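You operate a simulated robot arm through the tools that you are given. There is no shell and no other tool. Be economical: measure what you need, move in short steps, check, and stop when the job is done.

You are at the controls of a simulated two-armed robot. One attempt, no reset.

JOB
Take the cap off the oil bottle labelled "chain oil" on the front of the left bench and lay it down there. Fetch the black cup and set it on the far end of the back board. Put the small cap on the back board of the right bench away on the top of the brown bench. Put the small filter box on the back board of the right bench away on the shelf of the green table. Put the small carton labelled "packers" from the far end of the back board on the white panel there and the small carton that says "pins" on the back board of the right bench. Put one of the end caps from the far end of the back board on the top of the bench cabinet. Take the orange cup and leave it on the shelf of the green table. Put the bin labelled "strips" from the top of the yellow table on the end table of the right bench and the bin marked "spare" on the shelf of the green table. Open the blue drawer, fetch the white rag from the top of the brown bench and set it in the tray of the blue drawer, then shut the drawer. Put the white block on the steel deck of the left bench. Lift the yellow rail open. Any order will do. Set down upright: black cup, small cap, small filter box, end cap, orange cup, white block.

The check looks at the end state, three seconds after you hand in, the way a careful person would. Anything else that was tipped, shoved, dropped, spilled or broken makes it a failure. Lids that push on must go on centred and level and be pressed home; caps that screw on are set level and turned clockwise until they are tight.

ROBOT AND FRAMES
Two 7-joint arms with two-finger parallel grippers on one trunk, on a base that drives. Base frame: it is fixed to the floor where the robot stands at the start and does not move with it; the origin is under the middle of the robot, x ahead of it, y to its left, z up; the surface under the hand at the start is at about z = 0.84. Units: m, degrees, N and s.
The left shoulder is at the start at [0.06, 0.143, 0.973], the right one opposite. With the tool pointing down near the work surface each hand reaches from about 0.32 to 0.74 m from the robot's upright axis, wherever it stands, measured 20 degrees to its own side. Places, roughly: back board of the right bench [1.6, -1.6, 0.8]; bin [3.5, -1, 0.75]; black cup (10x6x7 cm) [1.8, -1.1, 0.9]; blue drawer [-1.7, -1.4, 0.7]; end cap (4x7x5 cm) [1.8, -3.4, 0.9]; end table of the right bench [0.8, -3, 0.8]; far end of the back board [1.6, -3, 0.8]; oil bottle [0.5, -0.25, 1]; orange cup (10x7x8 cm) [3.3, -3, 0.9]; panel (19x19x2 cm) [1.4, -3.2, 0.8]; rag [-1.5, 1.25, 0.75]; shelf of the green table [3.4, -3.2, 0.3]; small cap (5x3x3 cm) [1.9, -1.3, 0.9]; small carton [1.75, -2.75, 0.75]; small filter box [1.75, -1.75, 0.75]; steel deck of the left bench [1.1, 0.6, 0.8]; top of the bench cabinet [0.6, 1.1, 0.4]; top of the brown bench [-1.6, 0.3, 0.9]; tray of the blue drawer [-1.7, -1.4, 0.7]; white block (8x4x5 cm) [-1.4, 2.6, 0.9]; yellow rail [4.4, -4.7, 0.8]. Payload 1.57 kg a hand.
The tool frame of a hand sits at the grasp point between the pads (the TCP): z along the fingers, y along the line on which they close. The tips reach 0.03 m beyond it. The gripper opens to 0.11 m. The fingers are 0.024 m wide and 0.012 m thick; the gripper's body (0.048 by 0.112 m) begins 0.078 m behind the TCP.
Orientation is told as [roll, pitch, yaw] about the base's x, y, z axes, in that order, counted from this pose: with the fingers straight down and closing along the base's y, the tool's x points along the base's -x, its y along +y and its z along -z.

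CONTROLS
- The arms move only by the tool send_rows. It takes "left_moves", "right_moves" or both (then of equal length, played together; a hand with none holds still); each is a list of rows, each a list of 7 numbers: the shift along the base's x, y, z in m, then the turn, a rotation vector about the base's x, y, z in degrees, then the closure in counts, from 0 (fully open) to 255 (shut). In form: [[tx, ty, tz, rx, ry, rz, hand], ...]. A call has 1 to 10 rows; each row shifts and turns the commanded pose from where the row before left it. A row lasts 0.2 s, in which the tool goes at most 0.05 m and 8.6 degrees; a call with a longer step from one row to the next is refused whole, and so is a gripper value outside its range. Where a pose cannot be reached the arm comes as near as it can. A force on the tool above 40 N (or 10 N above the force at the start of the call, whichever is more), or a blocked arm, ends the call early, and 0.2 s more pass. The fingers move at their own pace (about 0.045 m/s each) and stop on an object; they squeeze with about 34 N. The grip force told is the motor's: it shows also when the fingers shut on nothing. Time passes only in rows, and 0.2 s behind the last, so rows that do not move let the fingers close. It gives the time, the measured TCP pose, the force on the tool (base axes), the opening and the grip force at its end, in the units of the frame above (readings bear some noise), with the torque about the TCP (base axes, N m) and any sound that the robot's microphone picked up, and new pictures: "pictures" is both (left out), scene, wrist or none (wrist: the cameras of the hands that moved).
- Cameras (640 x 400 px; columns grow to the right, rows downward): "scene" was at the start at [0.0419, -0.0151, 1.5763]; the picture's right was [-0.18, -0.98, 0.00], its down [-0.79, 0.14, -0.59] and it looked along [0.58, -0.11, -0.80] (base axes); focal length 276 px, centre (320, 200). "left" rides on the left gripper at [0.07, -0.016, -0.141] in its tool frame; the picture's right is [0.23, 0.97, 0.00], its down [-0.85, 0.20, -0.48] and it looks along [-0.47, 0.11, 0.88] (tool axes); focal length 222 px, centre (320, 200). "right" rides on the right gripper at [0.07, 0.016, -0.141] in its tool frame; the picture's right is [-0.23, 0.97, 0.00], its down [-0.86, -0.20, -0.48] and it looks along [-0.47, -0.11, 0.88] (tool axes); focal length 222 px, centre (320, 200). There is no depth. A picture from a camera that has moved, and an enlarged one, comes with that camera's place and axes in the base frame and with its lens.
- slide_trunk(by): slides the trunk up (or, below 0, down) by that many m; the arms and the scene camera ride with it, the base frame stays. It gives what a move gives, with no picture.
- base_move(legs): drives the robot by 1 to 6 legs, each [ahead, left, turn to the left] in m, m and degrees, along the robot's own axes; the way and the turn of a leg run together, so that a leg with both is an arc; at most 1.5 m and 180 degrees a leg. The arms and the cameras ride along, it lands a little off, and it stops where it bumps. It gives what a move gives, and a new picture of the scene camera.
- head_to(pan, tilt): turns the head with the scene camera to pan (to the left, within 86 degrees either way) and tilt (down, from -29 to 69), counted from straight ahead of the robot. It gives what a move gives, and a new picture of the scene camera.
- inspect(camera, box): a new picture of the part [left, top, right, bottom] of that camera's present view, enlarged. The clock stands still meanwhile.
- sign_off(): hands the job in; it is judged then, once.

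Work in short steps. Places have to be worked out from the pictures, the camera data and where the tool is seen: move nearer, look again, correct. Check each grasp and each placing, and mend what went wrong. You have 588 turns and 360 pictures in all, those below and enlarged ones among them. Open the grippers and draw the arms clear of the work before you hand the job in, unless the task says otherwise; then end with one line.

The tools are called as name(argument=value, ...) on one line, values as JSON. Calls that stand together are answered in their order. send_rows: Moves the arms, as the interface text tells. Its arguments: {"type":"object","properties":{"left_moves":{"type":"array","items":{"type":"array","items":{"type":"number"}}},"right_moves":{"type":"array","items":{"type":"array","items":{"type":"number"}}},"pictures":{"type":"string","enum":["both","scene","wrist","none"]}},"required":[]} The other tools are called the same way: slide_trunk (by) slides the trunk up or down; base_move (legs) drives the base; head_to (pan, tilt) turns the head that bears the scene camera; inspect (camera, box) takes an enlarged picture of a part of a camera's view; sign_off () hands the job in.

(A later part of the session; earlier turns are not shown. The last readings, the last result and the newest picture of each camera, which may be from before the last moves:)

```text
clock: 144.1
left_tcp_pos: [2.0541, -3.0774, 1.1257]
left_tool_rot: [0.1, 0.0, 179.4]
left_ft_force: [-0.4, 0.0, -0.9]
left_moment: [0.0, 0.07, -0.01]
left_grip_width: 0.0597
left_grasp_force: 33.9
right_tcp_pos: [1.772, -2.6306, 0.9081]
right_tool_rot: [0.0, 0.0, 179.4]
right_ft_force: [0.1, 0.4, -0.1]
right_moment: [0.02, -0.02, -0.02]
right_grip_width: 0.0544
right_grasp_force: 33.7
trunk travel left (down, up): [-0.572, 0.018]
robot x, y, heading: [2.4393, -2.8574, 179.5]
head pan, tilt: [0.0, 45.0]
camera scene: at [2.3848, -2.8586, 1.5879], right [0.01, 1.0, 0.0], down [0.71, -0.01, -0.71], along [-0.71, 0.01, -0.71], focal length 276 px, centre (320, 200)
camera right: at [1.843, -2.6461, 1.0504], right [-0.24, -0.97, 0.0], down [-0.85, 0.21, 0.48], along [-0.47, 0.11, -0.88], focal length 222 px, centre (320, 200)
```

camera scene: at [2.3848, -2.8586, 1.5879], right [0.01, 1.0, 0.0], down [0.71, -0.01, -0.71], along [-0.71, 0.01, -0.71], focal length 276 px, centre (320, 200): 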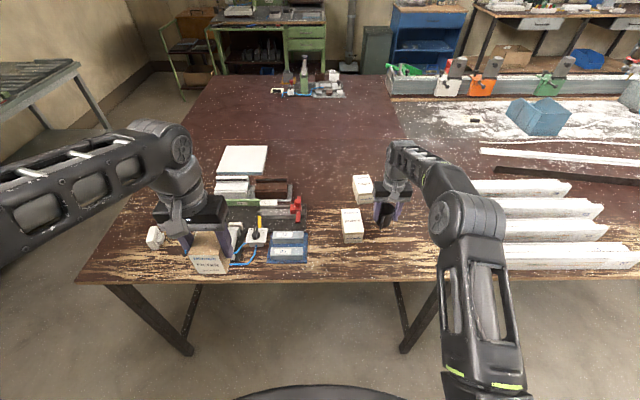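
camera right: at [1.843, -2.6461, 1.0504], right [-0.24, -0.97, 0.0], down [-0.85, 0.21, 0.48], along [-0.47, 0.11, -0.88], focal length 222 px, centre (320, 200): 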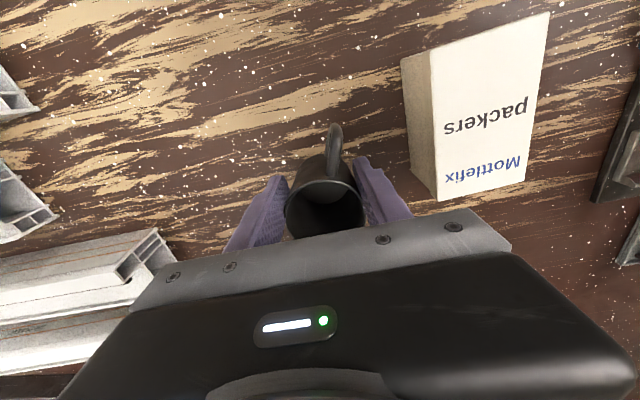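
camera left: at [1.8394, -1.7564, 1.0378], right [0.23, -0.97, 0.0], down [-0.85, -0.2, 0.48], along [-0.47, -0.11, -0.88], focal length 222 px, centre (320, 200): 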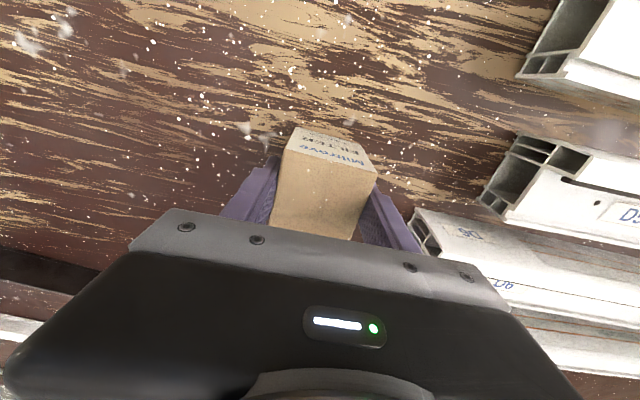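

Clear; I shift 1.5 cm away from the packers carton and lower to contact.

send_rows(right_moves=[[0, 0.015, 0, 0, 0, 0, 255], [0, 0, -0.005, 0, 0, 0, 255], [0, 0, -0.003, 0, 0, 0, 255], [0, 0, -0.001, 0, 0, 0, 255], [0, 0, -0.001, 0, 0, 0, 255], [0, 0, -0.001, 0, 0, 0, 255]], pictures="none")

```text
clock: 145.4
left_tcp_pos: [2.0547, -3.0788, 1.1252]
left_tool_rot: [-0.1, -0.1, 179.4]
left_ft_force: [0.1, 0.2, -1.4]
left_moment: [0.02, -0.01, -0.01]
left_grip_width: 0.0594
left_grasp_force: 34.2
right_tcp_pos: [1.7723, -2.615, 0.8984]
right_tool_rot: [0.0, -0.2, 179.4]
right_ft_force: [1.1, 2.4, 9.8]
right_moment: [-0.01, -0.03, 0.02]
right_grip_width: 0.0546
right_grasp_force: 34.4
trunk travel left (down, up): [-0.572, 0.018]
robot x, y, heading: [2.4389, -2.8557, 179.4]
head pan, tilt: [0.0, 45.0]
```

Contact. Release gently, rise and retract.

send_rows(right_moves=[[0, 0, 0.001, 0, 0, 0, 100], [0, 0, 0, 0, 0, 0, 60], [0, 0, 0, 0, 0, 0, 60], [0, 0, 0.03, 0, 0, 0, 60], [0, 0, 0.04, 0, 0, 0, 60], [0, 0, 0.045, 0, 0, 0, 60], [0.03, 0, 0.035, 0, 0, 0, 60], [0.04, 0, 0.025, 0, 0, 0, 60], [0.045, 0, 0.02, 0, 0, 0, 60], [0.045, 0, 0.02, 0, 0, 0, 0]], pictures="wrist")

```text
clock: 147.7
left_tcp_pos: [2.0556, -3.0779, 1.1255]
left_tool_rot: [0.0, -0.2, 179.4]
left_ft_force: [-0.2, 0.8, -1.3]
left_moment: [0.0, 0.03, 0.01]
left_grip_width: 0.0596
left_grasp_force: 34.1
right_tcp_pos: [1.9343, -2.6147, 1.1131]
right_tool_rot: [-0.1, 0.0, 179.4]
right_ft_force: [-0.1, 0.7, 0.2]
right_moment: [0.03, 0.01, 0.0]
right_grip_width: 0.1099
right_grasp_force: 0.0
trunk travel left (down, up): [-0.572, 0.018]
robot x, y, heading: [2.4416, -2.8546, 179.3]
head pan, tilt: [0.0, 45.0]
camera right: at [2.0052, -2.6304, 1.2562], right [-0.24, -0.97, 0.0], down [-0.85, 0.21, 0.48], along [-0.47, 0.11, -0.88], focal length 222 px, centre (320, 200)
```

right: 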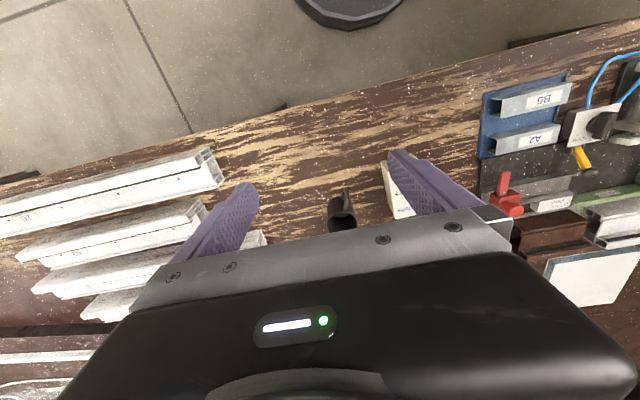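

Cup stands well. Now to the green table: retract, back off a bit and turn about to face it.

send_rows(right_moves=[[0.04, 0, 0.01, 0, 0, 0, 0], [0.04, 0, 0.01, 0, 0, 0, 0], [0.04, 0, 0.0, 0, 0, 0, 0]], pictures="none")

base_move(legs=[[-0.16, 0.25, 0], [0, 0, 180]])

```text
clock: 148.4
left_tcp_pos: [2.0561, -3.0776, 1.1257]
left_tool_rot: [0.0, -0.1, 179.5]
left_ft_force: [0.9, 0.3, -0.4]
left_moment: [0.01, 0.02, -0.03]
left_grip_width: 0.0594
left_grasp_force: 34.1
right_tcp_pos: [2.054, -2.6143, 1.1344]
right_tool_rot: [0.0, -0.1, 179.4]
right_ft_force: [0.5, 0.0, 0.4]
right_moment: [-0.01, 0.03, 0.0]
right_grip_width: 0.1098
right_grasp_force: 0.0
trunk travel left (down, up): [-0.572, 0.018]
robot x, y, heading: [2.4355, -2.859, 179.4]
head pan, tilt: [0.0, 45.0]
```

```text
clock: 157.8
left_tcp_pos: [2.9778, -2.8906, 1.1257]
left_tool_rot: [0.0, 0.0, -1.0]
left_ft_force: [0.1, -0.8, -0.2]
left_moment: [0.0, 0.02, -0.04]
left_grip_width: 0.0595
left_grasp_force: 33.9
right_tcp_pos: [2.977, -3.3537, 1.1333]
right_tool_rot: [0.0, 0.0, -0.9]
right_ft_force: [0.1, -0.5, 1.2]
right_moment: [-0.01, -0.02, 0.03]
right_grip_width: 0.1099
right_grasp_force: 0.1
trunk travel left (down, up): [-0.572, 0.018]
robot x, y, heading: [2.5941, -3.1121, -0.8]
head pan, tilt: [0.0, 45.0]
camera scene: at [2.6448, -3.112, 1.5879], right [-0.02, -1.0, 0.0], down [-0.71, 0.01, -0.71], along [0.71, -0.01, -0.71], focal length 276 px, centre (320, 200)
```

scene: 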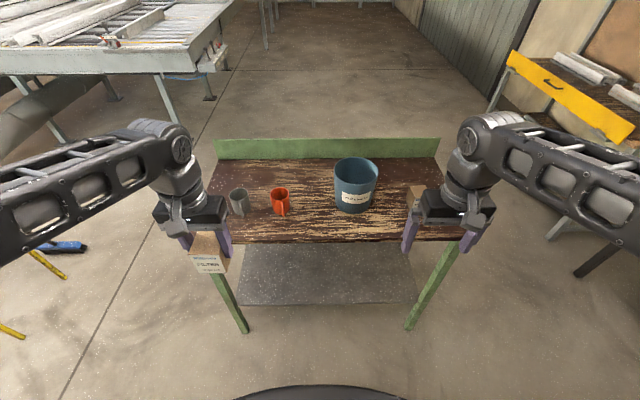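

Clear view of the green table; the shelf front edge is at x ≈ 3.22, below the top's edge. I lower the trunk to work at shelf height and look.

slide_trunk(by=-0.54)

head_to(pan=0, tilt=28)

```text
refused: -0.54 is not a number from -0.4 to 0.4
```

```text
clock: 158.6
left_tcp_pos: [2.9772, -2.8916, 1.1253]
left_tool_rot: [0.1, 0.0, -1.0]
left_ft_force: [0.2, -0.3, -1.6]
left_moment: [-0.02, -0.01, -0.03]
left_grip_width: 0.0595
left_grasp_force: 33.6
right_tcp_pos: [2.9767, -3.3539, 1.1333]
right_tool_rot: [0.0, 0.0, -1.0]
right_ft_force: [0.0, -0.4, -0.8]
right_moment: [0.0, -0.01, -0.02]
right_grip_width: 0.1098
right_grasp_force: 0.0
trunk travel left (down, up): [-0.572, 0.018]
robot x, y, heading: [2.593, -3.1089, -0.8]
head pan, tilt: [0.0, 28.0]
camera scene: at [2.6547, -3.1122, 1.6136], right [-0.02, -1.0, 0.0], down [-0.47, 0.01, -0.88], along [0.88, -0.02, -0.47], focal length 276 px, centre (320, 200)
```

scene: 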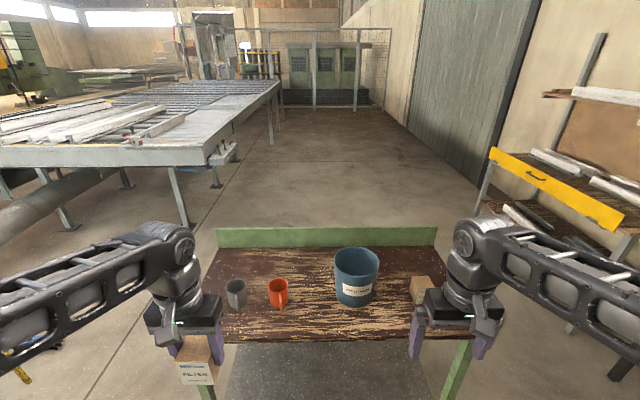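

While still high, the right hand should take the orange cup too, then both go to the shelf. I move closer and enlarge the cup.

base_move(legs=[[0.14, 0.1, 0.8]])

inspect(camera="scene", box=[200, 270, 440, 400])

```text
clock: 160.1
left_tcp_pos: [3.1158, -2.7866, 1.1258]
left_tool_rot: [-0.2, 0.0, -0.1]
left_ft_force: [0.6, -0.2, -1.6]
left_moment: [0.0, 0.02, 0.0]
left_grip_width: 0.0593
left_grasp_force: 34.0
right_tcp_pos: [3.1205, -3.2491, 1.1335]
right_tool_rot: [0.0, 0.1, -0.2]
right_ft_force: [0.9, 1.1, 0.2]
right_moment: [-0.01, 0.03, 0.03]
right_grip_width: 0.1099
right_grasp_force: 0.1
trunk travel left (down, up): [-0.572, 0.018]
robot x, y, heading: [2.7333, -3.0137, -0.1]
head pan, tilt: [0.0, 28.0]
camera scene: at [2.7957, -3.0123, 1.6136], right [0.0, -1.0, 0.0], down [-0.47, 0.0, -0.88], along [0.88, 0.0, -0.47], focal length 276 px, centre (320, 200)
```

scene: 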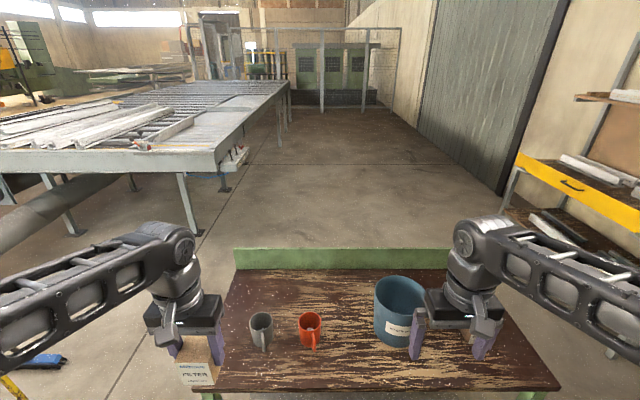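

```text
2.67 times, centred on (320, 335) of scene
camera zoom: at [2.7957, -3.0123, 1.6136], right [0.0, -1.0, 0.0], down [-0.47, 0.0, -0.88], along [0.88, 0.0, -0.47], focal length 736 px, centre (320, -160)
```

zoom: 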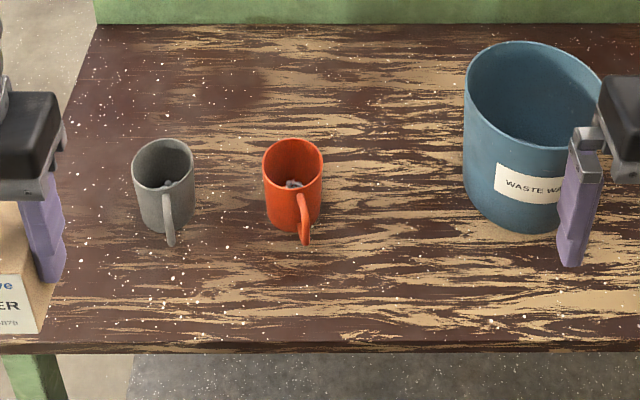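

Orange cup rim centre ≈ (3.366, −2.98). I bring the right hand over it and look from the wrist.

send_rows(right_moves=[[0.01, 0.04, 0, 0, 0, 0, 0], [0.02, 0.04, 0, 0, 0, 0, 0], [0.03, 0.035, 0, 0, 0, 0, 0], [0.03, 0.035, -0.01, 0, 0, 0, 0], [0.035, 0.03, -0.01, 0, 0, 0, 0], [0.035, 0.03, -0.015, 0, 0, 0, 0], [0.035, 0.03, -0.02, 0, 0, 0, 0], [0.035, 0.029, -0.02, 0, 0, 0, 0], [0.01, 0, -0.02, 0, 0, 0, 0]], pictures="wrist")

```text
refused: row 7 steps farther than a row can; nothing moved
```

send_rows(right_moves=[[0.01, 0.04, 0, 0, 0, 0, 0], [0.02, 0.04, 0, 0, 0, 0, 0], [0.03, 0.035, 0, 0, 0, 0, 0], [0.03, 0.035, -0.01, 0, 0, 0, 0], [0.035, 0.03, -0.01, 0, 0, 0, 0], [0.035, 0.03, -0.015, 0, 0, 0, 0], [0.032, 0.03, -0.02, 0, 0, 0, 0], [0.032, 0.029, -0.02, 0, 0, 0, 0], [0.01, 0, -0.02, 0, 0, 0, 0]], pictures="wrist")

```text
clock: 162.1
left_tcp_pos: [3.116, -2.7868, 1.1237]
left_tool_rot: [-0.1, 0.0, -0.2]
left_ft_force: [0.7, 0.4, -1.7]
left_moment: [-0.03, 0.04, -0.05]
left_grip_width: 0.0596
left_grasp_force: 34.2
right_tcp_pos: [3.3311, -3.0008, 1.0509]
right_tool_rot: [0.0, 0.0, -0.2]
right_ft_force: [0.4, 0.3, 0.4]
right_moment: [-0.03, 0.02, 0.01]
right_grip_width: 0.1099
right_grasp_force: 0.0
right hand out of reach, approached as far as the arm can: row 8
trunk travel left (down, up): [-0.572, 0.018]
robot x, y, heading: [2.7311, -3.0102, -0.2]
head pan, tilt: [0.0, 28.0]
camera right: at [3.2619, -2.9841, 1.1944], right [0.23, 0.97, 0.0], down [0.85, -0.2, 0.48], along [0.47, -0.11, -0.88], focal length 222 px, centre (320, 200)
```

right: 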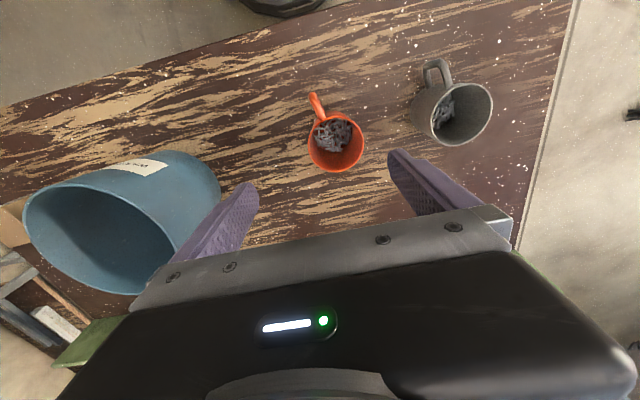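

Cup rim at (3.327, −2.983, 0.95); it holds loose bits, so it must stay upright. Centre, descend and close.

send_rows(right_moves=[[-0.0045, 0.018, -0.02, 0, 0, 0, 30], [0, 0, -0.035, 0, 0, 0, 30], [0, 0, -0.035, 0, 0, 0, 30], [0, 0, -0.03, 0, 0, 0, 30], [0, 0, -0.015, 0, 0, 0, 30], [0, 0, 0, 0, 0, 0, 255], [0, 0, 0, 0, 0, 0, 255], [0, 0, 0, 0, 0, 0, 255], [0, 0, 0, 0, 0, 0, 255]], pictures="wrist")

```text
clock: 164.1
left_tcp_pos: [3.115, -2.7884, 1.1255]
left_tool_rot: [-0.1, 0.1, -0.2]
left_ft_force: [-0.5, 0.2, -1.4]
left_moment: [0.03, -0.01, 0.02]
left_grip_width: 0.0592
left_grasp_force: 33.7
right_tcp_pos: [3.3242, -2.9844, 0.9172]
right_tool_rot: [0.1, 0.1, 0.0]
right_ft_force: [0.5, -0.1, 0.2]
right_moment: [0.01, 0.02, 0.05]
right_grip_width: 0.0621
right_grasp_force: 31.2
trunk travel left (down, up): [-0.572, 0.018]
robot x, y, heading: [2.7329, -3.0149, -0.4]
head pan, tilt: [0.0, 28.0]
camera right: at [3.2567, -2.9674, 1.06], right [0.23, 0.97, 0.0], down [0.85, -0.2, 0.48], along [0.47, -0.11, -0.88], focal length 222 px, centre (320, 200)
```

right: 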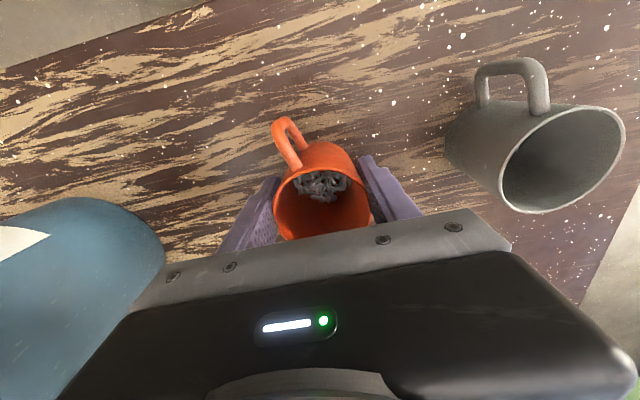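

Gripped at 0.062. Lift smoothly and bring it back to the right side.

send_rows(right_moves=[[0, 0, 0.02, 0, 0, 0, 255], [0, 0, 0.035, 0, 0, 0, 255], [0, 0, 0.035, 0, 0, 0, 255], [0, 0, 0.035, 0, 0, 0, 255], [-0.02, 0, 0.03, 0, 0, 0, 255], [-0.03, -0.02, 0.02, 0, 0, 0, 255], [-0.035, -0.03, 0.01, 0, 0, 0, 255], [-0.035, -0.03, 0, 0, 0, 0, 255], [-0.035, -0.03, 0, 0, 0, 0, 255], [-0.035, -0.03, 0, 0, 0, 0, 255]], pictures="none")

base_move(legs=[[-0.26, 0, 0.3]])

slide_trunk(by=-0.4)

slide_trunk(by=-0.15)

```text
clock: 166.3
left_tcp_pos: [3.1138, -2.7885, 1.1256]
left_tool_rot: [0.0, -0.2, -0.3]
left_ft_force: [0.2, -0.4, -1.0]
left_moment: [0.0, -0.02, -0.03]
left_grip_width: 0.0595
left_grasp_force: 34.2
right_tcp_pos: [3.1322, -3.1291, 1.1033]
right_tool_rot: [0.1, -0.1, -0.3]
right_ft_force: [-0.1, -0.5, -1.3]
right_moment: [-0.05, 0.01, 0.0]
right_grip_width: 0.0617
right_grasp_force: 34.5
trunk travel left (down, up): [-0.572, 0.018]
robot x, y, heading: [2.7327, -3.0108, -0.4]
head pan, tilt: [0.0, 28.0]
```

```text
clock: 168.1
left_tcp_pos: [2.8532, -2.7836, 1.1268]
left_tool_rot: [0.1, -0.2, 0.0]
left_ft_force: [-0.5, 0.2, -0.2]
left_moment: [-0.01, 0.01, 0.0]
left_grip_width: 0.0597
left_grasp_force: 33.9
right_tcp_pos: [2.8754, -3.1259, 1.1025]
right_tool_rot: [0.0, 0.0, 0.1]
right_ft_force: [-0.3, 0.2, -0.9]
right_moment: [-0.02, -0.02, 0.04]
right_grip_width: 0.0615
right_grasp_force: 34.2
trunk travel left (down, up): [-0.572, 0.018]
robot x, y, heading: [2.4721, -3.0144, 0.0]
head pan, tilt: [0.0, 28.0]
camera scene: at [2.534, -3.0129, 1.6137], right [0.0, -1.0, 0.0], down [-0.47, 0.0, -0.88], along [0.88, 0.0, -0.47], focal length 276 px, centre (320, 200)
```

scene: 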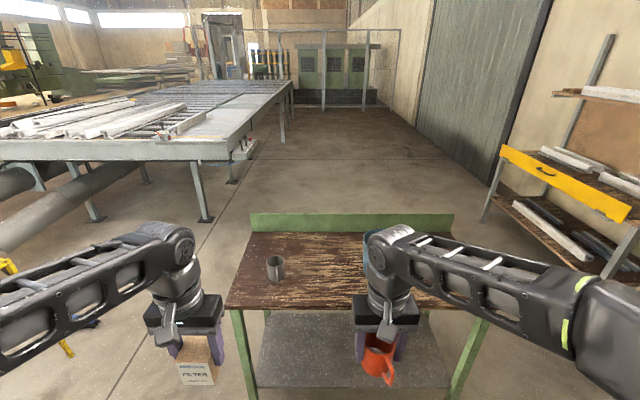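

```text
clock: 172.0
left_tcp_pos: [2.8538, -2.7859, 0.7257]
left_tool_rot: [-0.1, 0.0, 0.1]
left_ft_force: [0.6, -0.1, -2.0]
left_moment: [0.0, -0.05, 0.0]
left_grip_width: 0.0594
left_grasp_force: 33.4
right_tcp_pos: [2.8768, -3.1255, 0.7023]
right_tool_rot: [0.0, 0.1, 0.0]
right_ft_force: [-0.2, -0.3, -0.7]
right_moment: [0.02, 0.02, -0.03]
right_grip_width: 0.061
right_grasp_force: 33.7
trunk travel left (down, up): [-0.172, 0.418]
robot x, y, heading: [2.4758, -3.0108, 0.0]
head pan, tilt: [0.0, 28.0]
```

```text
clock: 173.7
left_tcp_pos: [2.8548, -2.7856, 0.5757]
left_tool_rot: [0.0, 0.0, 0.1]
left_ft_force: [-0.1, 0.1, -1.6]
left_moment: [0.01, -0.01, 0.01]
left_grip_width: 0.0596
left_grasp_force: 34.0
right_tcp_pos: [2.8769, -3.1242, 0.5535]
right_tool_rot: [0.0, 0.0, 0.2]
right_ft_force: [0.5, 0.7, -0.8]
right_moment: [-0.02, 0.02, 0.01]
right_grip_width: 0.0613
right_grasp_force: 34.0
trunk travel left (down, up): [-0.022, 0.568]
robot x, y, heading: [2.4754, -3.0137, 0.2]
head pan, tilt: [0.0, 28.0]
```

Both hands are low, in front of the shelf. I lower them further, move the left inwards of the table leg and look.

send_rows(left_moves=[[0, -0.02, -0.035, 0, 0, 0, 255], [0, -0.02, -0.03, 0, 0, 0, 255], [0, -0.02, -0.03, 0, 0, 0, 255], [0, -0.02, -0.03, 0, 0, 0, 255], [0, -0.02, -0.02, 0, 0, 0, 255], [0, -0.02, 0, 0, 0, 0, 255], [0, -0.02, 0, 0, 0, 0, 255]], right_moves=[[0, -0.015, -0.025, 0, 0, 0, 255], [0, -0.015, -0.03, 0, 0, 0, 255], [0, -0.015, -0.03, 0, 0, 0, 255], [0, -0.015, -0.03, 0, 0, 0, 255], [0, -0.015, 0, 0, 0, 0, 255], [0, -0.015, 0, 0, 0, 0, 255], [0, -0.015, 0, 0, 0, 0, 255]], pictures="both")

```text
clock: 175.3
left_tcp_pos: [2.8536, -2.9253, 0.4305]
left_tool_rot: [-0.1, 0.1, 0.2]
left_ft_force: [0.2, -0.3, -1.5]
left_moment: [0.0, 0.01, 0.0]
left_grip_width: 0.0596
left_grasp_force: 33.9
right_tcp_pos: [2.8755, -3.2303, 0.4378]
right_tool_rot: [0.1, 0.0, 0.1]
right_ft_force: [-0.2, -0.4, -1.3]
right_moment: [0.0, 0.02, 0.02]
right_grip_width: 0.0613
right_grasp_force: 33.9
trunk travel left (down, up): [-0.022, 0.568]
robot x, y, heading: [2.4777, -3.0139, 0.1]
head pan, tilt: [0.0, 28.0]
camera scene: at [2.5353, -3.0128, 1.0636], right [0.0, -1.0, 0.0], down [-0.47, 0.0, -0.88], along [0.88, 0.0, -0.47], focal length 276 px, centre (320, 200)
camera right: at [2.8084, -3.2129, 0.5803], right [0.22, 0.97, 0.0], down [0.86, -0.2, 0.48], along [0.47, -0.11, -0.88], focal length 222 px, centre (320, 200)
camera left: at [2.7827, -2.9405, 0.5709], right [-0.23, 0.97, 0.0], down [0.85, 0.2, 0.48], along [0.47, 0.11, -0.88], focal length 222 px, centre (320, 200)
```

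scene: 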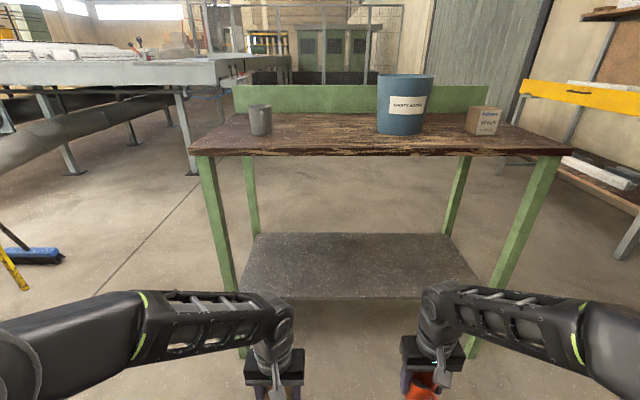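
right: 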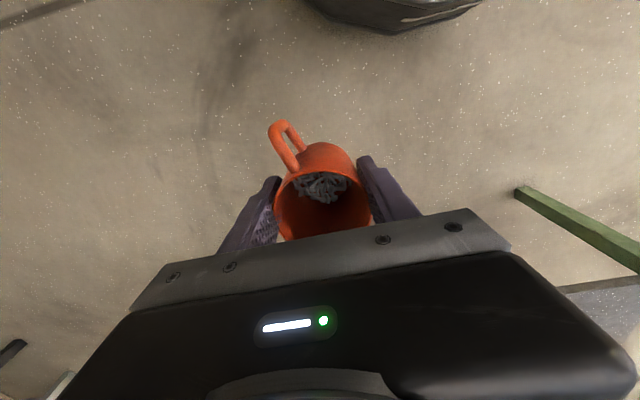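
left: 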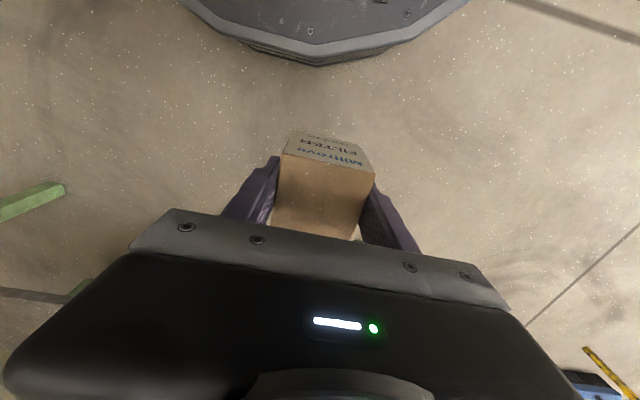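

Shelf front edge ≈ (x 3.217, z 0.323), y from −2.73 to −3.55, empty. I stretch both arms forward 0.19 m, then drive in under the table top.

send_rows(left_moves=[[0.03, 0, 0, 0, 0, 0, 255], [0.04, 0, 0, 0, 0, 0, 255], [0.04, 0, 0, 0, 0, 0, 255], [0.04, 0, 0, 0, 0, 0, 255], [0.04, 0, 0, 0, 0, 0, 255]], right_moves=[[0.03, 0, 0, 0, 0, 0, 255], [0.04, 0, 0, 0, 0, 0, 255], [0.04, 0, 0, 0, 0, 0, 255], [0.04, 0, 0, 0, 0, 0, 255], [0.02, 0, 0, 0, 0, 0, 255]], pictures="scene")

```text
clock: 176.5
left_tcp_pos: [3.0442, -2.9247, 0.4299]
left_tool_rot: [0.0, 0.0, 0.2]
left_ft_force: [0.5, 0.9, -1.0]
left_moment: [-0.01, 0.01, 0.01]
left_grip_width: 0.0595
left_grasp_force: 33.8
right_tcp_pos: [3.0476, -3.2308, 0.4375]
right_tool_rot: [0.0, 0.0, 0.1]
right_ft_force: [-0.5, -0.4, -1.4]
right_moment: [0.0, -0.06, -0.02]
right_grip_width: 0.0611
right_grasp_force: 33.7
trunk travel left (down, up): [-0.022, 0.568]
robot x, y, heading: [2.4765, -3.0148, -0.1]
head pan, tilt: [0.0, 28.0]
camera scene: at [2.5352, -3.0129, 1.0636], right [0.0, -1.0, 0.0], down [-0.47, 0.0, -0.88], along [0.88, 0.0, -0.47], focal length 276 px, centre (320, 200)
```

scene: 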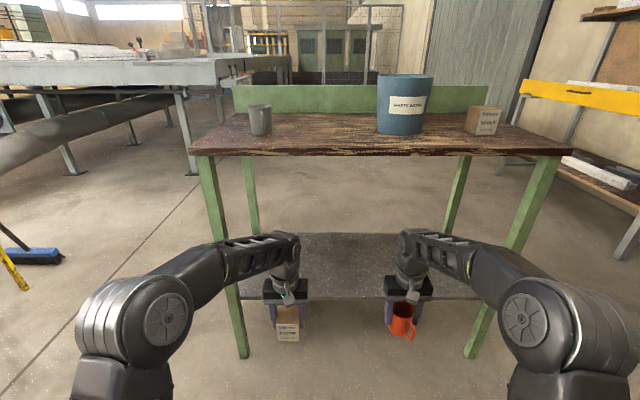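

Wrist tops are near z = 0.71, well below the table top. The left forearm would come close to the left leg, so I drive in with a 6 cm shift to the right.

base_move(legs=[[0, -0.06, 0], [0.24, 0, 0]])

```text
clock: 178.9
left_tcp_pos: [3.2829, -2.9851, 0.4308]
left_tool_rot: [-0.1, 0.0, 0.1]
left_ft_force: [-0.5, -0.5, -0.6]
left_moment: [-0.01, 0.03, 0.02]
left_grip_width: 0.0595
left_grasp_force: 33.9
right_tcp_pos: [3.2876, -3.2915, 0.438]
right_tool_rot: [0.0, 0.0, 0.0]
right_ft_force: [0.4, -0.1, -1.5]
right_moment: [-0.02, 0.02, 0.0]
right_grip_width: 0.0611
right_grasp_force: 33.8
trunk travel left (down, up): [-0.022, 0.568]
robot x, y, heading: [2.7173, -3.0715, 0.0]
head pan, tilt: [0.0, 28.0]
camera scene: at [2.7749, -3.0725, 1.0636], right [0.0, -1.0, 0.0], down [-0.47, 0.0, -0.88], along [0.88, 0.0, -0.47], focal length 276 px, centre (320, 200)
```

scene: 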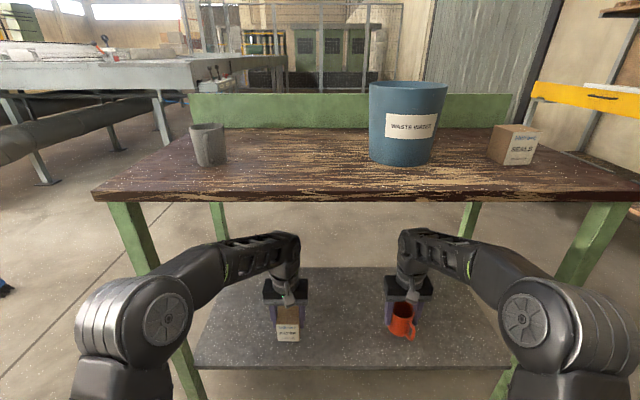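

In position. I move the cup 9 cm inwards (leaving room for a bin) and lower both to just above the shelf.

send_rows(left_moves=[[0.01, 0, -0.01, 0, 0, 0, 255], [0.01, 0, -0.02, 0, 0, 0, 255], [0, 0, -0.02, 0, 0, 0, 255], [0, 0, -0.01, 0, 0, 0, 255], [0, 0, 0, 0, 0, 0, 255]], right_moves=[[0.01, 0.03, -0.01, 0, 0, 0, 255], [0.01, 0.03, -0.02, 0, 0, 0, 255], [0, 0.03, -0.02, 0, 0, 0, 255], [0, 0, -0.008, 0, 0, 0, 255], [0, 0, 0, 0, 0, 0, 255]], pictures="both")

```text
clock: 180.1
left_tcp_pos: [3.3053, -2.9847, 0.3739]
left_tool_rot: [-0.1, -0.5, 0.1]
left_ft_force: [-1.4, 4.2, 32.7]
left_moment: [0.6, -0.1, 0.18]
left_grip_width: 0.0598
left_grasp_force: 33.8
right_tcp_pos: [3.3051, -3.2001, 0.3804]
right_tool_rot: [0.0, -0.1, -0.1]
right_ft_force: [-0.2, 0.2, -1.5]
right_moment: [-0.04, 0.0, -0.01]
right_grip_width: 0.0608
right_grasp_force: 34.2
trunk travel left (down, up): [-0.022, 0.568]
robot x, y, heading: [2.7134, -3.072, 0.1]
head pan, tilt: [0.0, 28.0]
camera scene: at [2.7726, -3.0727, 1.0642], right [0.0, -1.0, 0.0], down [-0.47, 0.0, -0.88], along [0.88, 0.0, -0.47], focal length 276 px, centre (320, 200)
camera right: at [3.237, -3.1836, 0.524], right [0.23, 0.97, 0.0], down [0.85, -0.2, 0.48], along [0.47, -0.11, -0.88], focal length 222 px, centre (320, 200)
camera left: at [3.2325, -2.9999, 0.514], right [-0.23, 0.97, 0.0], down [0.85, 0.2, 0.49], along [0.47, 0.11, -0.87], focal length 222 px, centre (320, 200)
```

scene: 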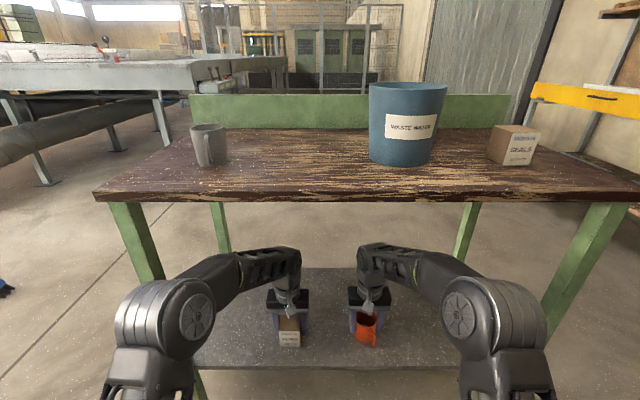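
right: 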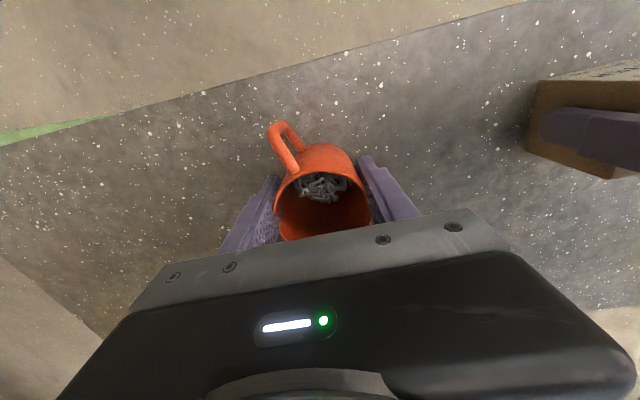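
left: 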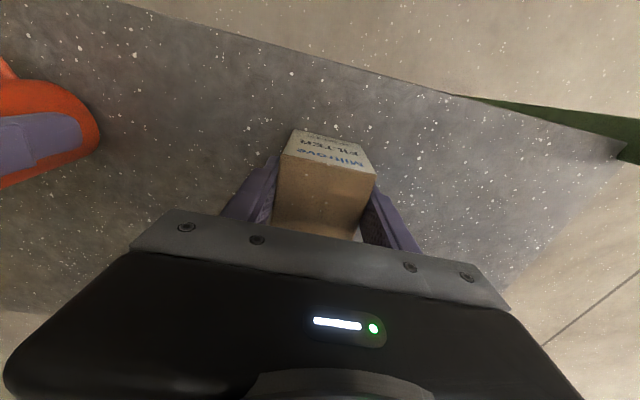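

The filter box is on the shelf (33 N); I relieve it 3 mm and creep the cup down.

send_rows(left_moves=[[0, 0, 0.003, 0, 0, 0, 255], [0, 0, 0, 0, 0, 0, 255], [0, 0, 0, 0, 0, 0, 255], [0, 0, 0, 0, 0, 0, 255]], right_moves=[[0, 0, -0.002, 0, 0, 0, 255], [0, 0, -0.001, 0, 0, 0, 255], [0, 0, -0.001, 0, 0, 0, 255], [0, 0, 0, 0, 0, 0, 255]], pictures="none")

```text
clock: 181.1
left_tcp_pos: [3.303, -2.9855, 0.3724]
left_tool_rot: [0.0, 0.0, -0.1]
left_ft_force: [6.0, 0.8, 12.0]
left_moment: [-0.02, -0.73, -0.01]
left_grip_width: 0.0595
left_grasp_force: 34.0
right_tcp_pos: [3.3072, -3.2002, 0.3766]
right_tool_rot: [0.0, -0.1, 0.0]
right_ft_force: [-2.1, -0.9, 4.3]
right_moment: [-0.12, 0.08, -0.05]
right_grip_width: 0.0606
right_grasp_force: 33.9
trunk travel left (down, up): [-0.022, 0.568]
robot x, y, heading: [2.7163, -3.0714, 0.1]
head pan, tilt: [0.0, 28.0]
```

Both rest on the shelf. Open both and raise 8.5 cm straight up.

send_rows(left_moves=[[0, 0, 0.0, 0, 0, 0, 110], [0, 0, 0, 0, 0, 0, 60], [0, 0, 0, 0, 0, 0, 60], [0, 0, 0.02, 0, 0, 0, 60], [0, 0, 0.03, 0, 0, 0, 60], [0, 0, 0.035, 0, 0, 0, 60], [0, 0, 0, 0, 0, 0, 60]], right_moves=[[0, 0, 0.0, 0, 0, 0, 110], [0, 0, 0, 0, 0, 0, 60], [0, 0, 0, 0, 0, 0, 60], [0, 0, 0.02, 0, 0, 0, 60], [0, 0, 0.03, 0, 0, 0, 60], [0, 0, 0.035, 0, 0, 0, 60], [0, 0, 0, 0, 0, 0, 60]], pictures="wrist")

```text
clock: 182.7
left_tcp_pos: [3.304, -2.984, 0.457]
left_tool_rot: [0.0, 0.0, 0.1]
left_ft_force: [0.5, 0.3, 0.5]
left_moment: [-0.02, 0.01, -0.05]
left_grip_width: 0.0844
left_grasp_force: 0.2
right_tcp_pos: [3.3062, -3.2015, 0.461]
right_tool_rot: [0.1, 0.0, 0.0]
right_ft_force: [-0.2, 0.4, -1.0]
right_moment: [0.0, 0.0, 0.0]
right_grip_width: 0.0842
right_grasp_force: 0.2
trunk travel left (down, up): [-0.022, 0.568]
robot x, y, heading: [2.7128, -3.0725, 0.1]
head pan, tilt: [0.0, 28.0]
camera right: at [3.2382, -3.1841, 0.6039], right [0.23, 0.97, 0.0], down [0.86, -0.2, 0.48], along [0.47, -0.11, -0.88], focal length 222 px, centre (320, 200)
camera left: at [3.2329, -3.0001, 0.5988], right [-0.23, 0.97, 0.0], down [0.85, 0.2, 0.48], along [0.47, 0.11, -0.88], focal length 222 px, centre (320, 200)
```

right: 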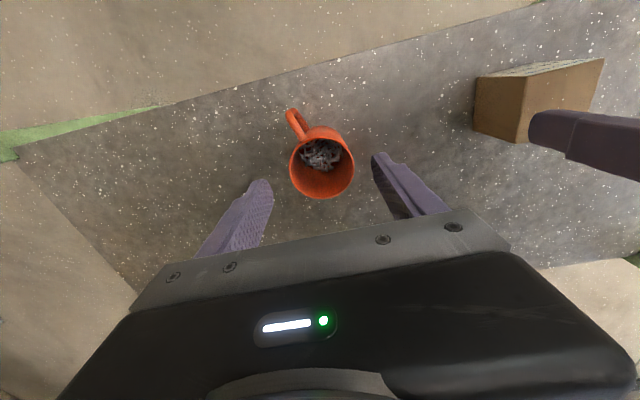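
left: 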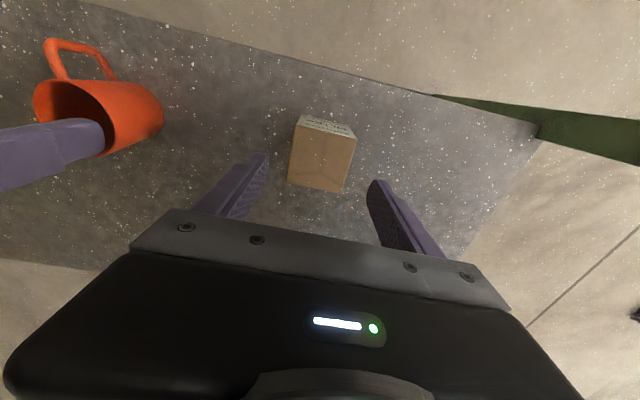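

Both stand upright. Back out, raise the trunk, and head to the yellow table with the bins near (3.5, −1).

base_move(legs=[[-0.36, 0, 0]])

slide_trunk(by=0.4)

send_rows(left_moves=[[-0.03, 0.03, 0.03, 0, 0, 0, 0], [-0.03, 0.03, 0.03, 0, 0, 0, 0], [-0.03, 0.03, 0.03, 0, 0, 0, 0], [-0.03, 0.03, 0.03, 0, 0, 0, 0], [-0.03, 0.03, 0.03, 0, 0, 0, 0], [-0.02, 0.02, 0.03, 0, 0, 0, 0]], right_moves=[[-0.03, -0.03, 0.03, 0, 0, 0, 0], [-0.03, -0.03, 0.03, 0, 0, 0, 0], [-0.03, -0.03, 0.03, 0, 0, 0, 0], [-0.03, -0.03, 0.03, 0, 0, 0, 0], [-0.03, 0, 0.03, 0, 0, 0, 0], [-0.03, 0, 0.03, 0, 0, 0, 0]], pictures="none")

slide_trunk(by=0.16)

base_move(legs=[[0.05, 1.3, 0], [0, 0.6, 0]])

```text
clock: 185.0
left_tcp_pos: [2.9409, -2.9871, 0.457]
left_tool_rot: [0.0, -0.1, -0.1]
left_ft_force: [0.1, 0.0, 0.1]
left_moment: [-0.02, -0.03, 0.0]
left_grip_width: 0.0841
left_grasp_force: 0.0
right_tcp_pos: [2.9448, -3.2049, 0.4605]
right_tool_rot: [0.0, -0.1, -0.2]
right_ft_force: [0.4, 0.6, 0.1]
right_moment: [0.03, 0.02, -0.01]
right_grip_width: 0.0844
right_grasp_force: 0.1
trunk travel left (down, up): [-0.022, 0.568]
robot x, y, heading: [2.3503, -3.0661, -0.4]
head pan, tilt: [0.0, 28.0]
camera scene: at [2.4126, -3.0724, 1.0636], right [0.0, -1.0, 0.0], down [-0.47, 0.0, -0.88], along [0.88, 0.0, -0.47], focal length 276 px, centre (320, 200)
```

scene: 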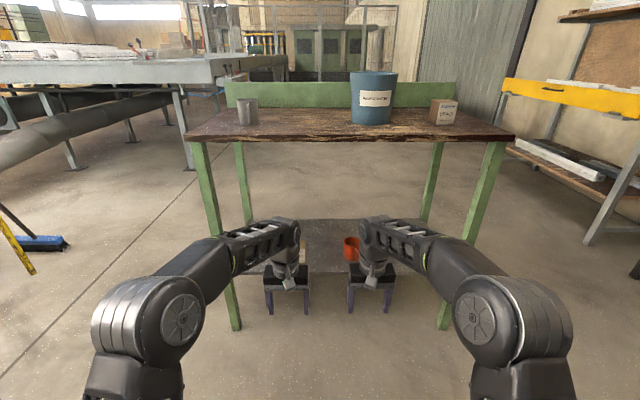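

```text
clock: 188.8
left_tcp_pos: [2.9416, -2.9867, 0.8555]
left_tool_rot: [0.0, 0.1, -0.2]
left_ft_force: [0.3, 0.2, 0.8]
left_moment: [0.02, -0.02, 0.0]
left_grip_width: 0.0845
left_grasp_force: 0.1
right_tcp_pos: [2.943, -3.2044, 0.8617]
right_tool_rot: [0.0, 0.1, -0.2]
right_ft_force: [1.2, 0.8, 0.0]
right_moment: [0.0, 0.0, -0.04]
right_grip_width: 0.0842
right_grasp_force: 0.1
trunk travel left (down, up): [-0.422, 0.168]
robot x, y, heading: [2.3494, -3.0708, -0.3]
head pan, tilt: [0.0, 28.0]
```

```text
refused: row 1 steps farther than a row can; nothing moved
```

```text
clock: 190.6
left_tcp_pos: [2.9432, -2.9867, 1.0156]
left_tool_rot: [-0.1, 0.1, -0.3]
left_ft_force: [-0.6, 0.5, -0.6]
left_moment: [-0.02, 0.02, 0.0]
left_grip_width: 0.0841
left_grasp_force: 0.1
right_tcp_pos: [2.9438, -3.204, 1.0207]
right_tool_rot: [0.0, 0.1, -0.1]
right_ft_force: [0.8, 0.1, 0.1]
right_moment: [0.0, 0.02, 0.01]
right_grip_width: 0.0842
right_grasp_force: 0.1
trunk travel left (down, up): [-0.582, 0.008]
robot x, y, heading: [2.3542, -3.0674, -0.1]
head pan, tilt: [0.0, 28.0]
```

```text
clock: 200.2
left_tcp_pos: [3.0009, -1.0827, 1.0184]
left_tool_rot: [0.0, -0.1, -0.4]
left_ft_force: [-0.5, -0.4, 0.1]
left_moment: [-0.04, -0.02, -0.01]
left_grip_width: 0.0843
left_grasp_force: 0.2
right_tcp_pos: [3.0028, -1.2995, 1.0204]
right_tool_rot: [0.0, 0.1, -0.4]
right_ft_force: [0.8, 0.1, 0.1]
right_moment: [0.03, 0.03, -0.01]
right_grip_width: 0.0843
right_grasp_force: 0.1
trunk travel left (down, up): [-0.582, 0.008]
robot x, y, heading: [2.4136, -1.1696, -0.3]
head pan, tilt: [0.0, 28.0]
camera scene: at [2.4726, -1.167, 1.6236], right [-0.01, -1.0, 0.0], down [-0.47, 0.0, -0.88], along [0.88, -0.01, -0.47], focal length 276 px, centre (320, 200)
```

scene: 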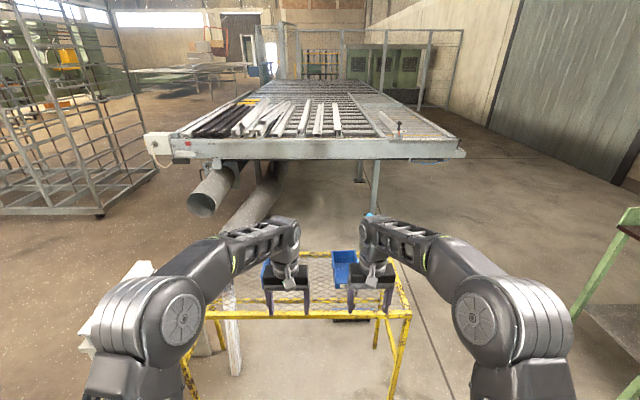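

The bins stand on a small yellow mesh table below my hands. I draw the hands back and apart, and look down.

send_rows(left_moves=[[-0.03, 0.02, 0.025, 0, 0, 0, 0], [-0.03, 0.02, 0.025, 0, 0, 0, 0], [-0.03, 0.02, 0.025, 0, 0, 0, 0], [-0.03, 0.02, 0.025, 0, 0, 0, 0], [-0.03, 0.02, 0.02, 0, 0, 0, 0], [-0.03, 0.02, 0.02, 0, 0, 0, 0], [-0.02, 0.02, 0.0, 0, 0, 0, 0]], right_moves=[[-0.03, -0.02, 0.025, 0, 0, 0, 0], [-0.03, -0.02, 0.025, 0, 0, 0, 0], [-0.03, -0.02, 0.025, 0, 0, 0, 0], [-0.03, -0.02, 0.025, 0, 0, 0, 0], [-0.03, -0.02, 0.02, 0, 0, 0, 0], [-0.03, -0.02, 0.02, 0, 0, 0, 0], [-0.02, -0.02, 0.0, 0, 0, 0, 0]], pictures="none")

head_to(pan=0, tilt=45)

inspect(camera="scene", box=[200, 120, 440, 270])

```text
clock: 201.8
left_tcp_pos: [2.8011, -0.9436, 1.1568]
left_tool_rot: [0.0, 0.0, -0.4]
left_ft_force: [0.1, 0.2, -0.4]
left_moment: [0.0, -0.03, 0.01]
left_grip_width: 0.1097
left_grasp_force: 0.0
right_tcp_pos: [2.8008, -1.441, 1.1621]
right_tool_rot: [0.0, 0.1, -0.3]
right_ft_force: [-0.1, 0.0, 0.8]
right_moment: [-0.01, -0.01, 0.01]
right_grip_width: 0.1103
right_grasp_force: 0.1
trunk travel left (down, up): [-0.582, 0.008]
robot x, y, heading: [2.4162, -1.1636, -0.4]
head pan, tilt: [0.0, 28.0]
```

```text
clock: 202.6
left_tcp_pos: [2.8016, -0.9445, 1.1565]
left_tool_rot: [0.0, 0.0, -0.5]
left_ft_force: [0.1, -0.5, -1.4]
left_moment: [-0.02, -0.02, -0.01]
left_grip_width: 0.11
left_grasp_force: 0.1
right_tcp_pos: [2.8028, -1.4406, 1.1619]
right_tool_rot: [0.1, 0.0, -0.3]
right_ft_force: [-0.3, -0.1, 0.1]
right_moment: [0.04, -0.01, -0.01]
right_grip_width: 0.1099
right_grasp_force: 0.1
trunk travel left (down, up): [-0.582, 0.008]
robot x, y, heading: [2.4111, -1.1658, -0.4]
head pan, tilt: [0.0, 45.0]
camera scene: at [2.4624, -1.1676, 1.5979], right [-0.01, -1.0, 0.0], down [-0.71, 0.0, -0.71], along [0.71, 0.0, -0.71], focal length 276 px, centre (320, 200)
```

scene: 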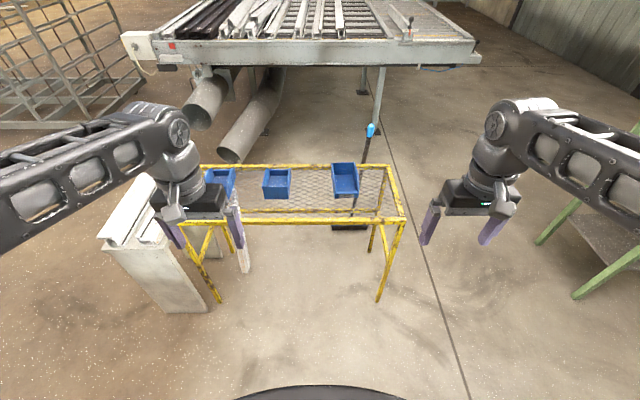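

```text
2.67 times, centred on (320, 195) of scene
camera zoom: at [2.4624, -1.1676, 1.5979], right [-0.01, -1.0, 0.0], down [-0.71, 0.0, -0.71], along [0.71, 0.0, -0.71], focal length 736 px, centre (320, 213)
```

zoom: 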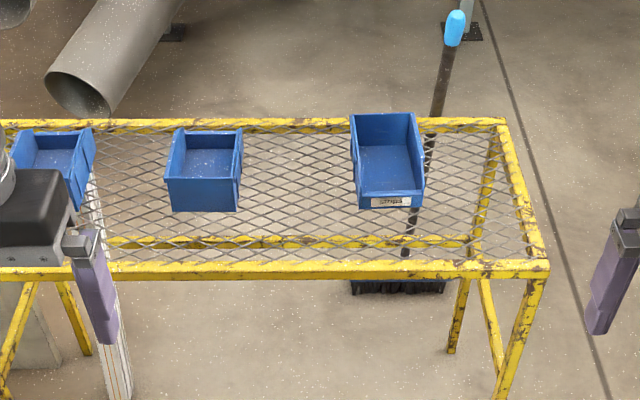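

"Strips" is the right bin. I enlarge the other two to find "spare".

inspect(camera="scene", box=[195, 155, 300, 221])

inspect(camera="scene", box=[315, 150, 375, 210])

inspect(camera="left", box=[0, 0, 640, 400])

```text
6.06 times, centred on (248, 188) of scene
camera zoom: at [2.4624, -1.1676, 1.5979], right [-0.01, -1.0, 0.0], down [-0.71, 0.0, -0.71], along [0.71, 0.0, -0.71], focal length 1672 px, centre (759, 273)
```

zoom: 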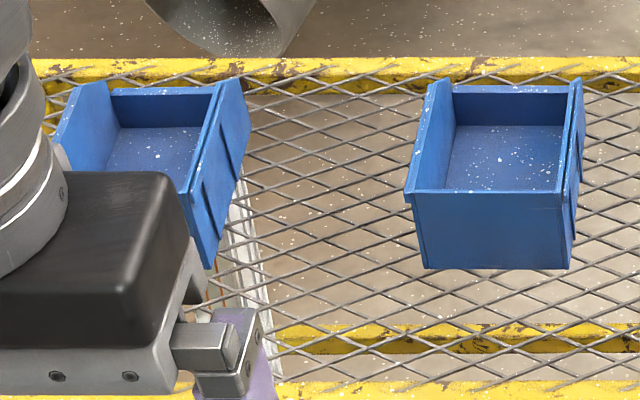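

```text
6.67 times, centred on (345, 180) of scene
camera zoom: at [2.4624, -1.1676, 1.5979], right [-0.01, -1.0, 0.0], down [-0.71, 0.0, -0.71], along [0.71, 0.0, -0.71], focal length 1839 px, centre (153, 333)
```

zoom: 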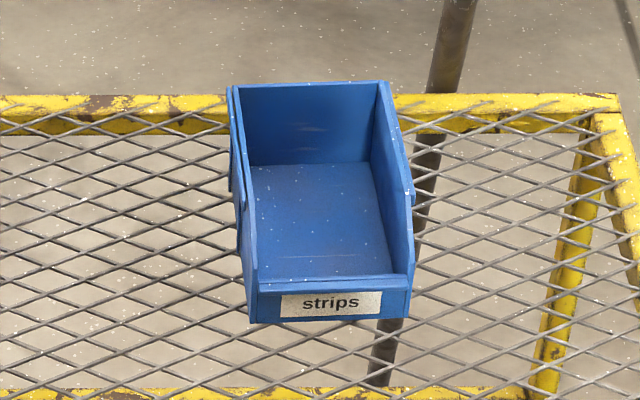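

```text
1.00 times, centred on (320, 200) of left (not enlarged: the box is as wide or as high as the picture)
camera zoom: at [2.7306, -0.9587, 1.2973], right [-0.22, 0.98, 0.0], down [0.86, 0.19, 0.48], along [0.47, 0.11, -0.88], focal length 222 px, centre (320, 200)
```

zoom: 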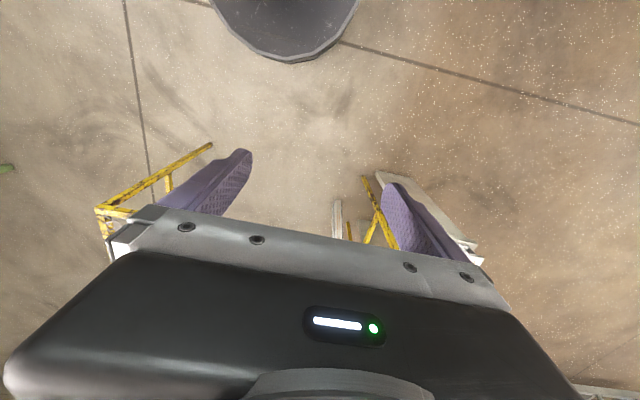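

The middle bin shows its plain back; the left one is hidden by my gripper. I drive nearer and move the left hand aside to see better.

send_rows(left_moves=[[-0.03, 0.03, 0.02, 0, 0, 0, 0], [-0.03, 0.03, 0.02, 0, 0, 0, 0], [-0.0, 0.04, 0.02, 0, 0, 0, 0], [-0.0, 0.04, 0.0, 0, 0, 0, 0], [0.0, 0.04, 0, 0, 0, 0, 0]], pictures="none")

base_move(legs=[[0.28, 0.1, 0]])

inspect(camera="scene", box=[180, 190, 420, 340])

```text
clock: 203.8
left_tcp_pos: [2.7751, -0.7895, 1.1825]
left_tool_rot: [-0.2, 0.0, -0.3]
left_ft_force: [-0.3, 0.4, -0.4]
left_moment: [-0.01, -0.01, 0.0]
left_grip_width: 0.11
left_grasp_force: 0.1
left hand out of reach, approached as far as the arm can: row 2, 3
right_tcp_pos: [2.8034, -1.4406, 1.1623]
right_tool_rot: [0.0, 0.0, -0.4]
right_ft_force: [0.8, 0.3, -0.3]
right_moment: [-0.06, 0.01, -0.02]
right_grip_width: 0.1099
right_grasp_force: 0.1
trunk travel left (down, up): [-0.582, 0.008]
robot x, y, heading: [2.4101, -1.1646, -0.2]
head pan, tilt: [0.0, 45.0]
```

```text
clock: 205.8
left_tcp_pos: [3.0554, -0.6909, 1.1821]
left_tool_rot: [-0.1, 0.0, -0.3]
left_ft_force: [-0.4, -0.8, 1.2]
left_moment: [-0.01, -0.05, -0.04]
left_grip_width: 0.11
left_grasp_force: 0.1
right_tcp_pos: [3.085, -1.3419, 1.1618]
right_tool_rot: [0.0, 0.0, -0.4]
right_ft_force: [0.0, 0.2, 0.5]
right_moment: [-0.01, 0.02, 0.0]
right_grip_width: 0.1101
right_grasp_force: 0.1
trunk travel left (down, up): [-0.582, 0.008]
robot x, y, heading: [2.6863, -1.0669, -0.3]
head pan, tilt: [0.0, 45.0]
camera scene: at [2.7441, -1.0683, 1.5978], right [-0.01, -1.0, 0.0], down [-0.71, 0.0, -0.71], along [0.71, 0.0, -0.71], focal length 276 px, centre (320, 200)
```

scene: 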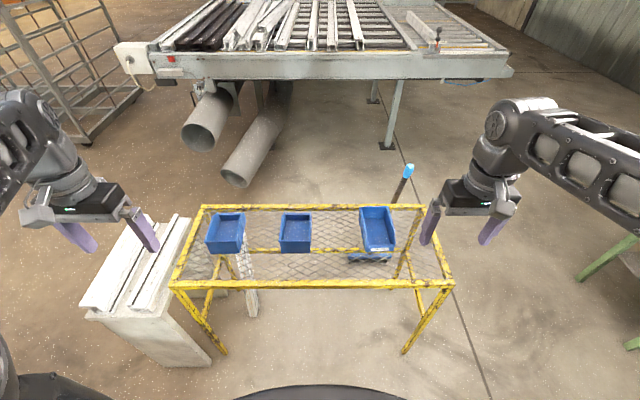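

```text
2.67 times, centred on (300, 265) of scene
camera zoom: at [2.7441, -1.0683, 1.5978], right [-0.01, -1.0, 0.0], down [-0.71, 0.0, -0.71], along [0.71, 0.0, -0.71], focal length 736 px, centre (373, 27)
```

zoom: 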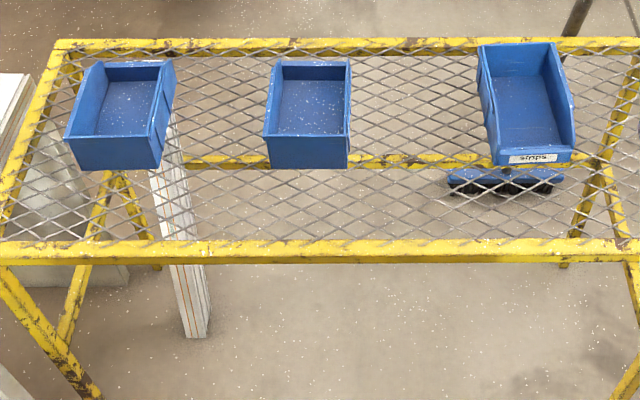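

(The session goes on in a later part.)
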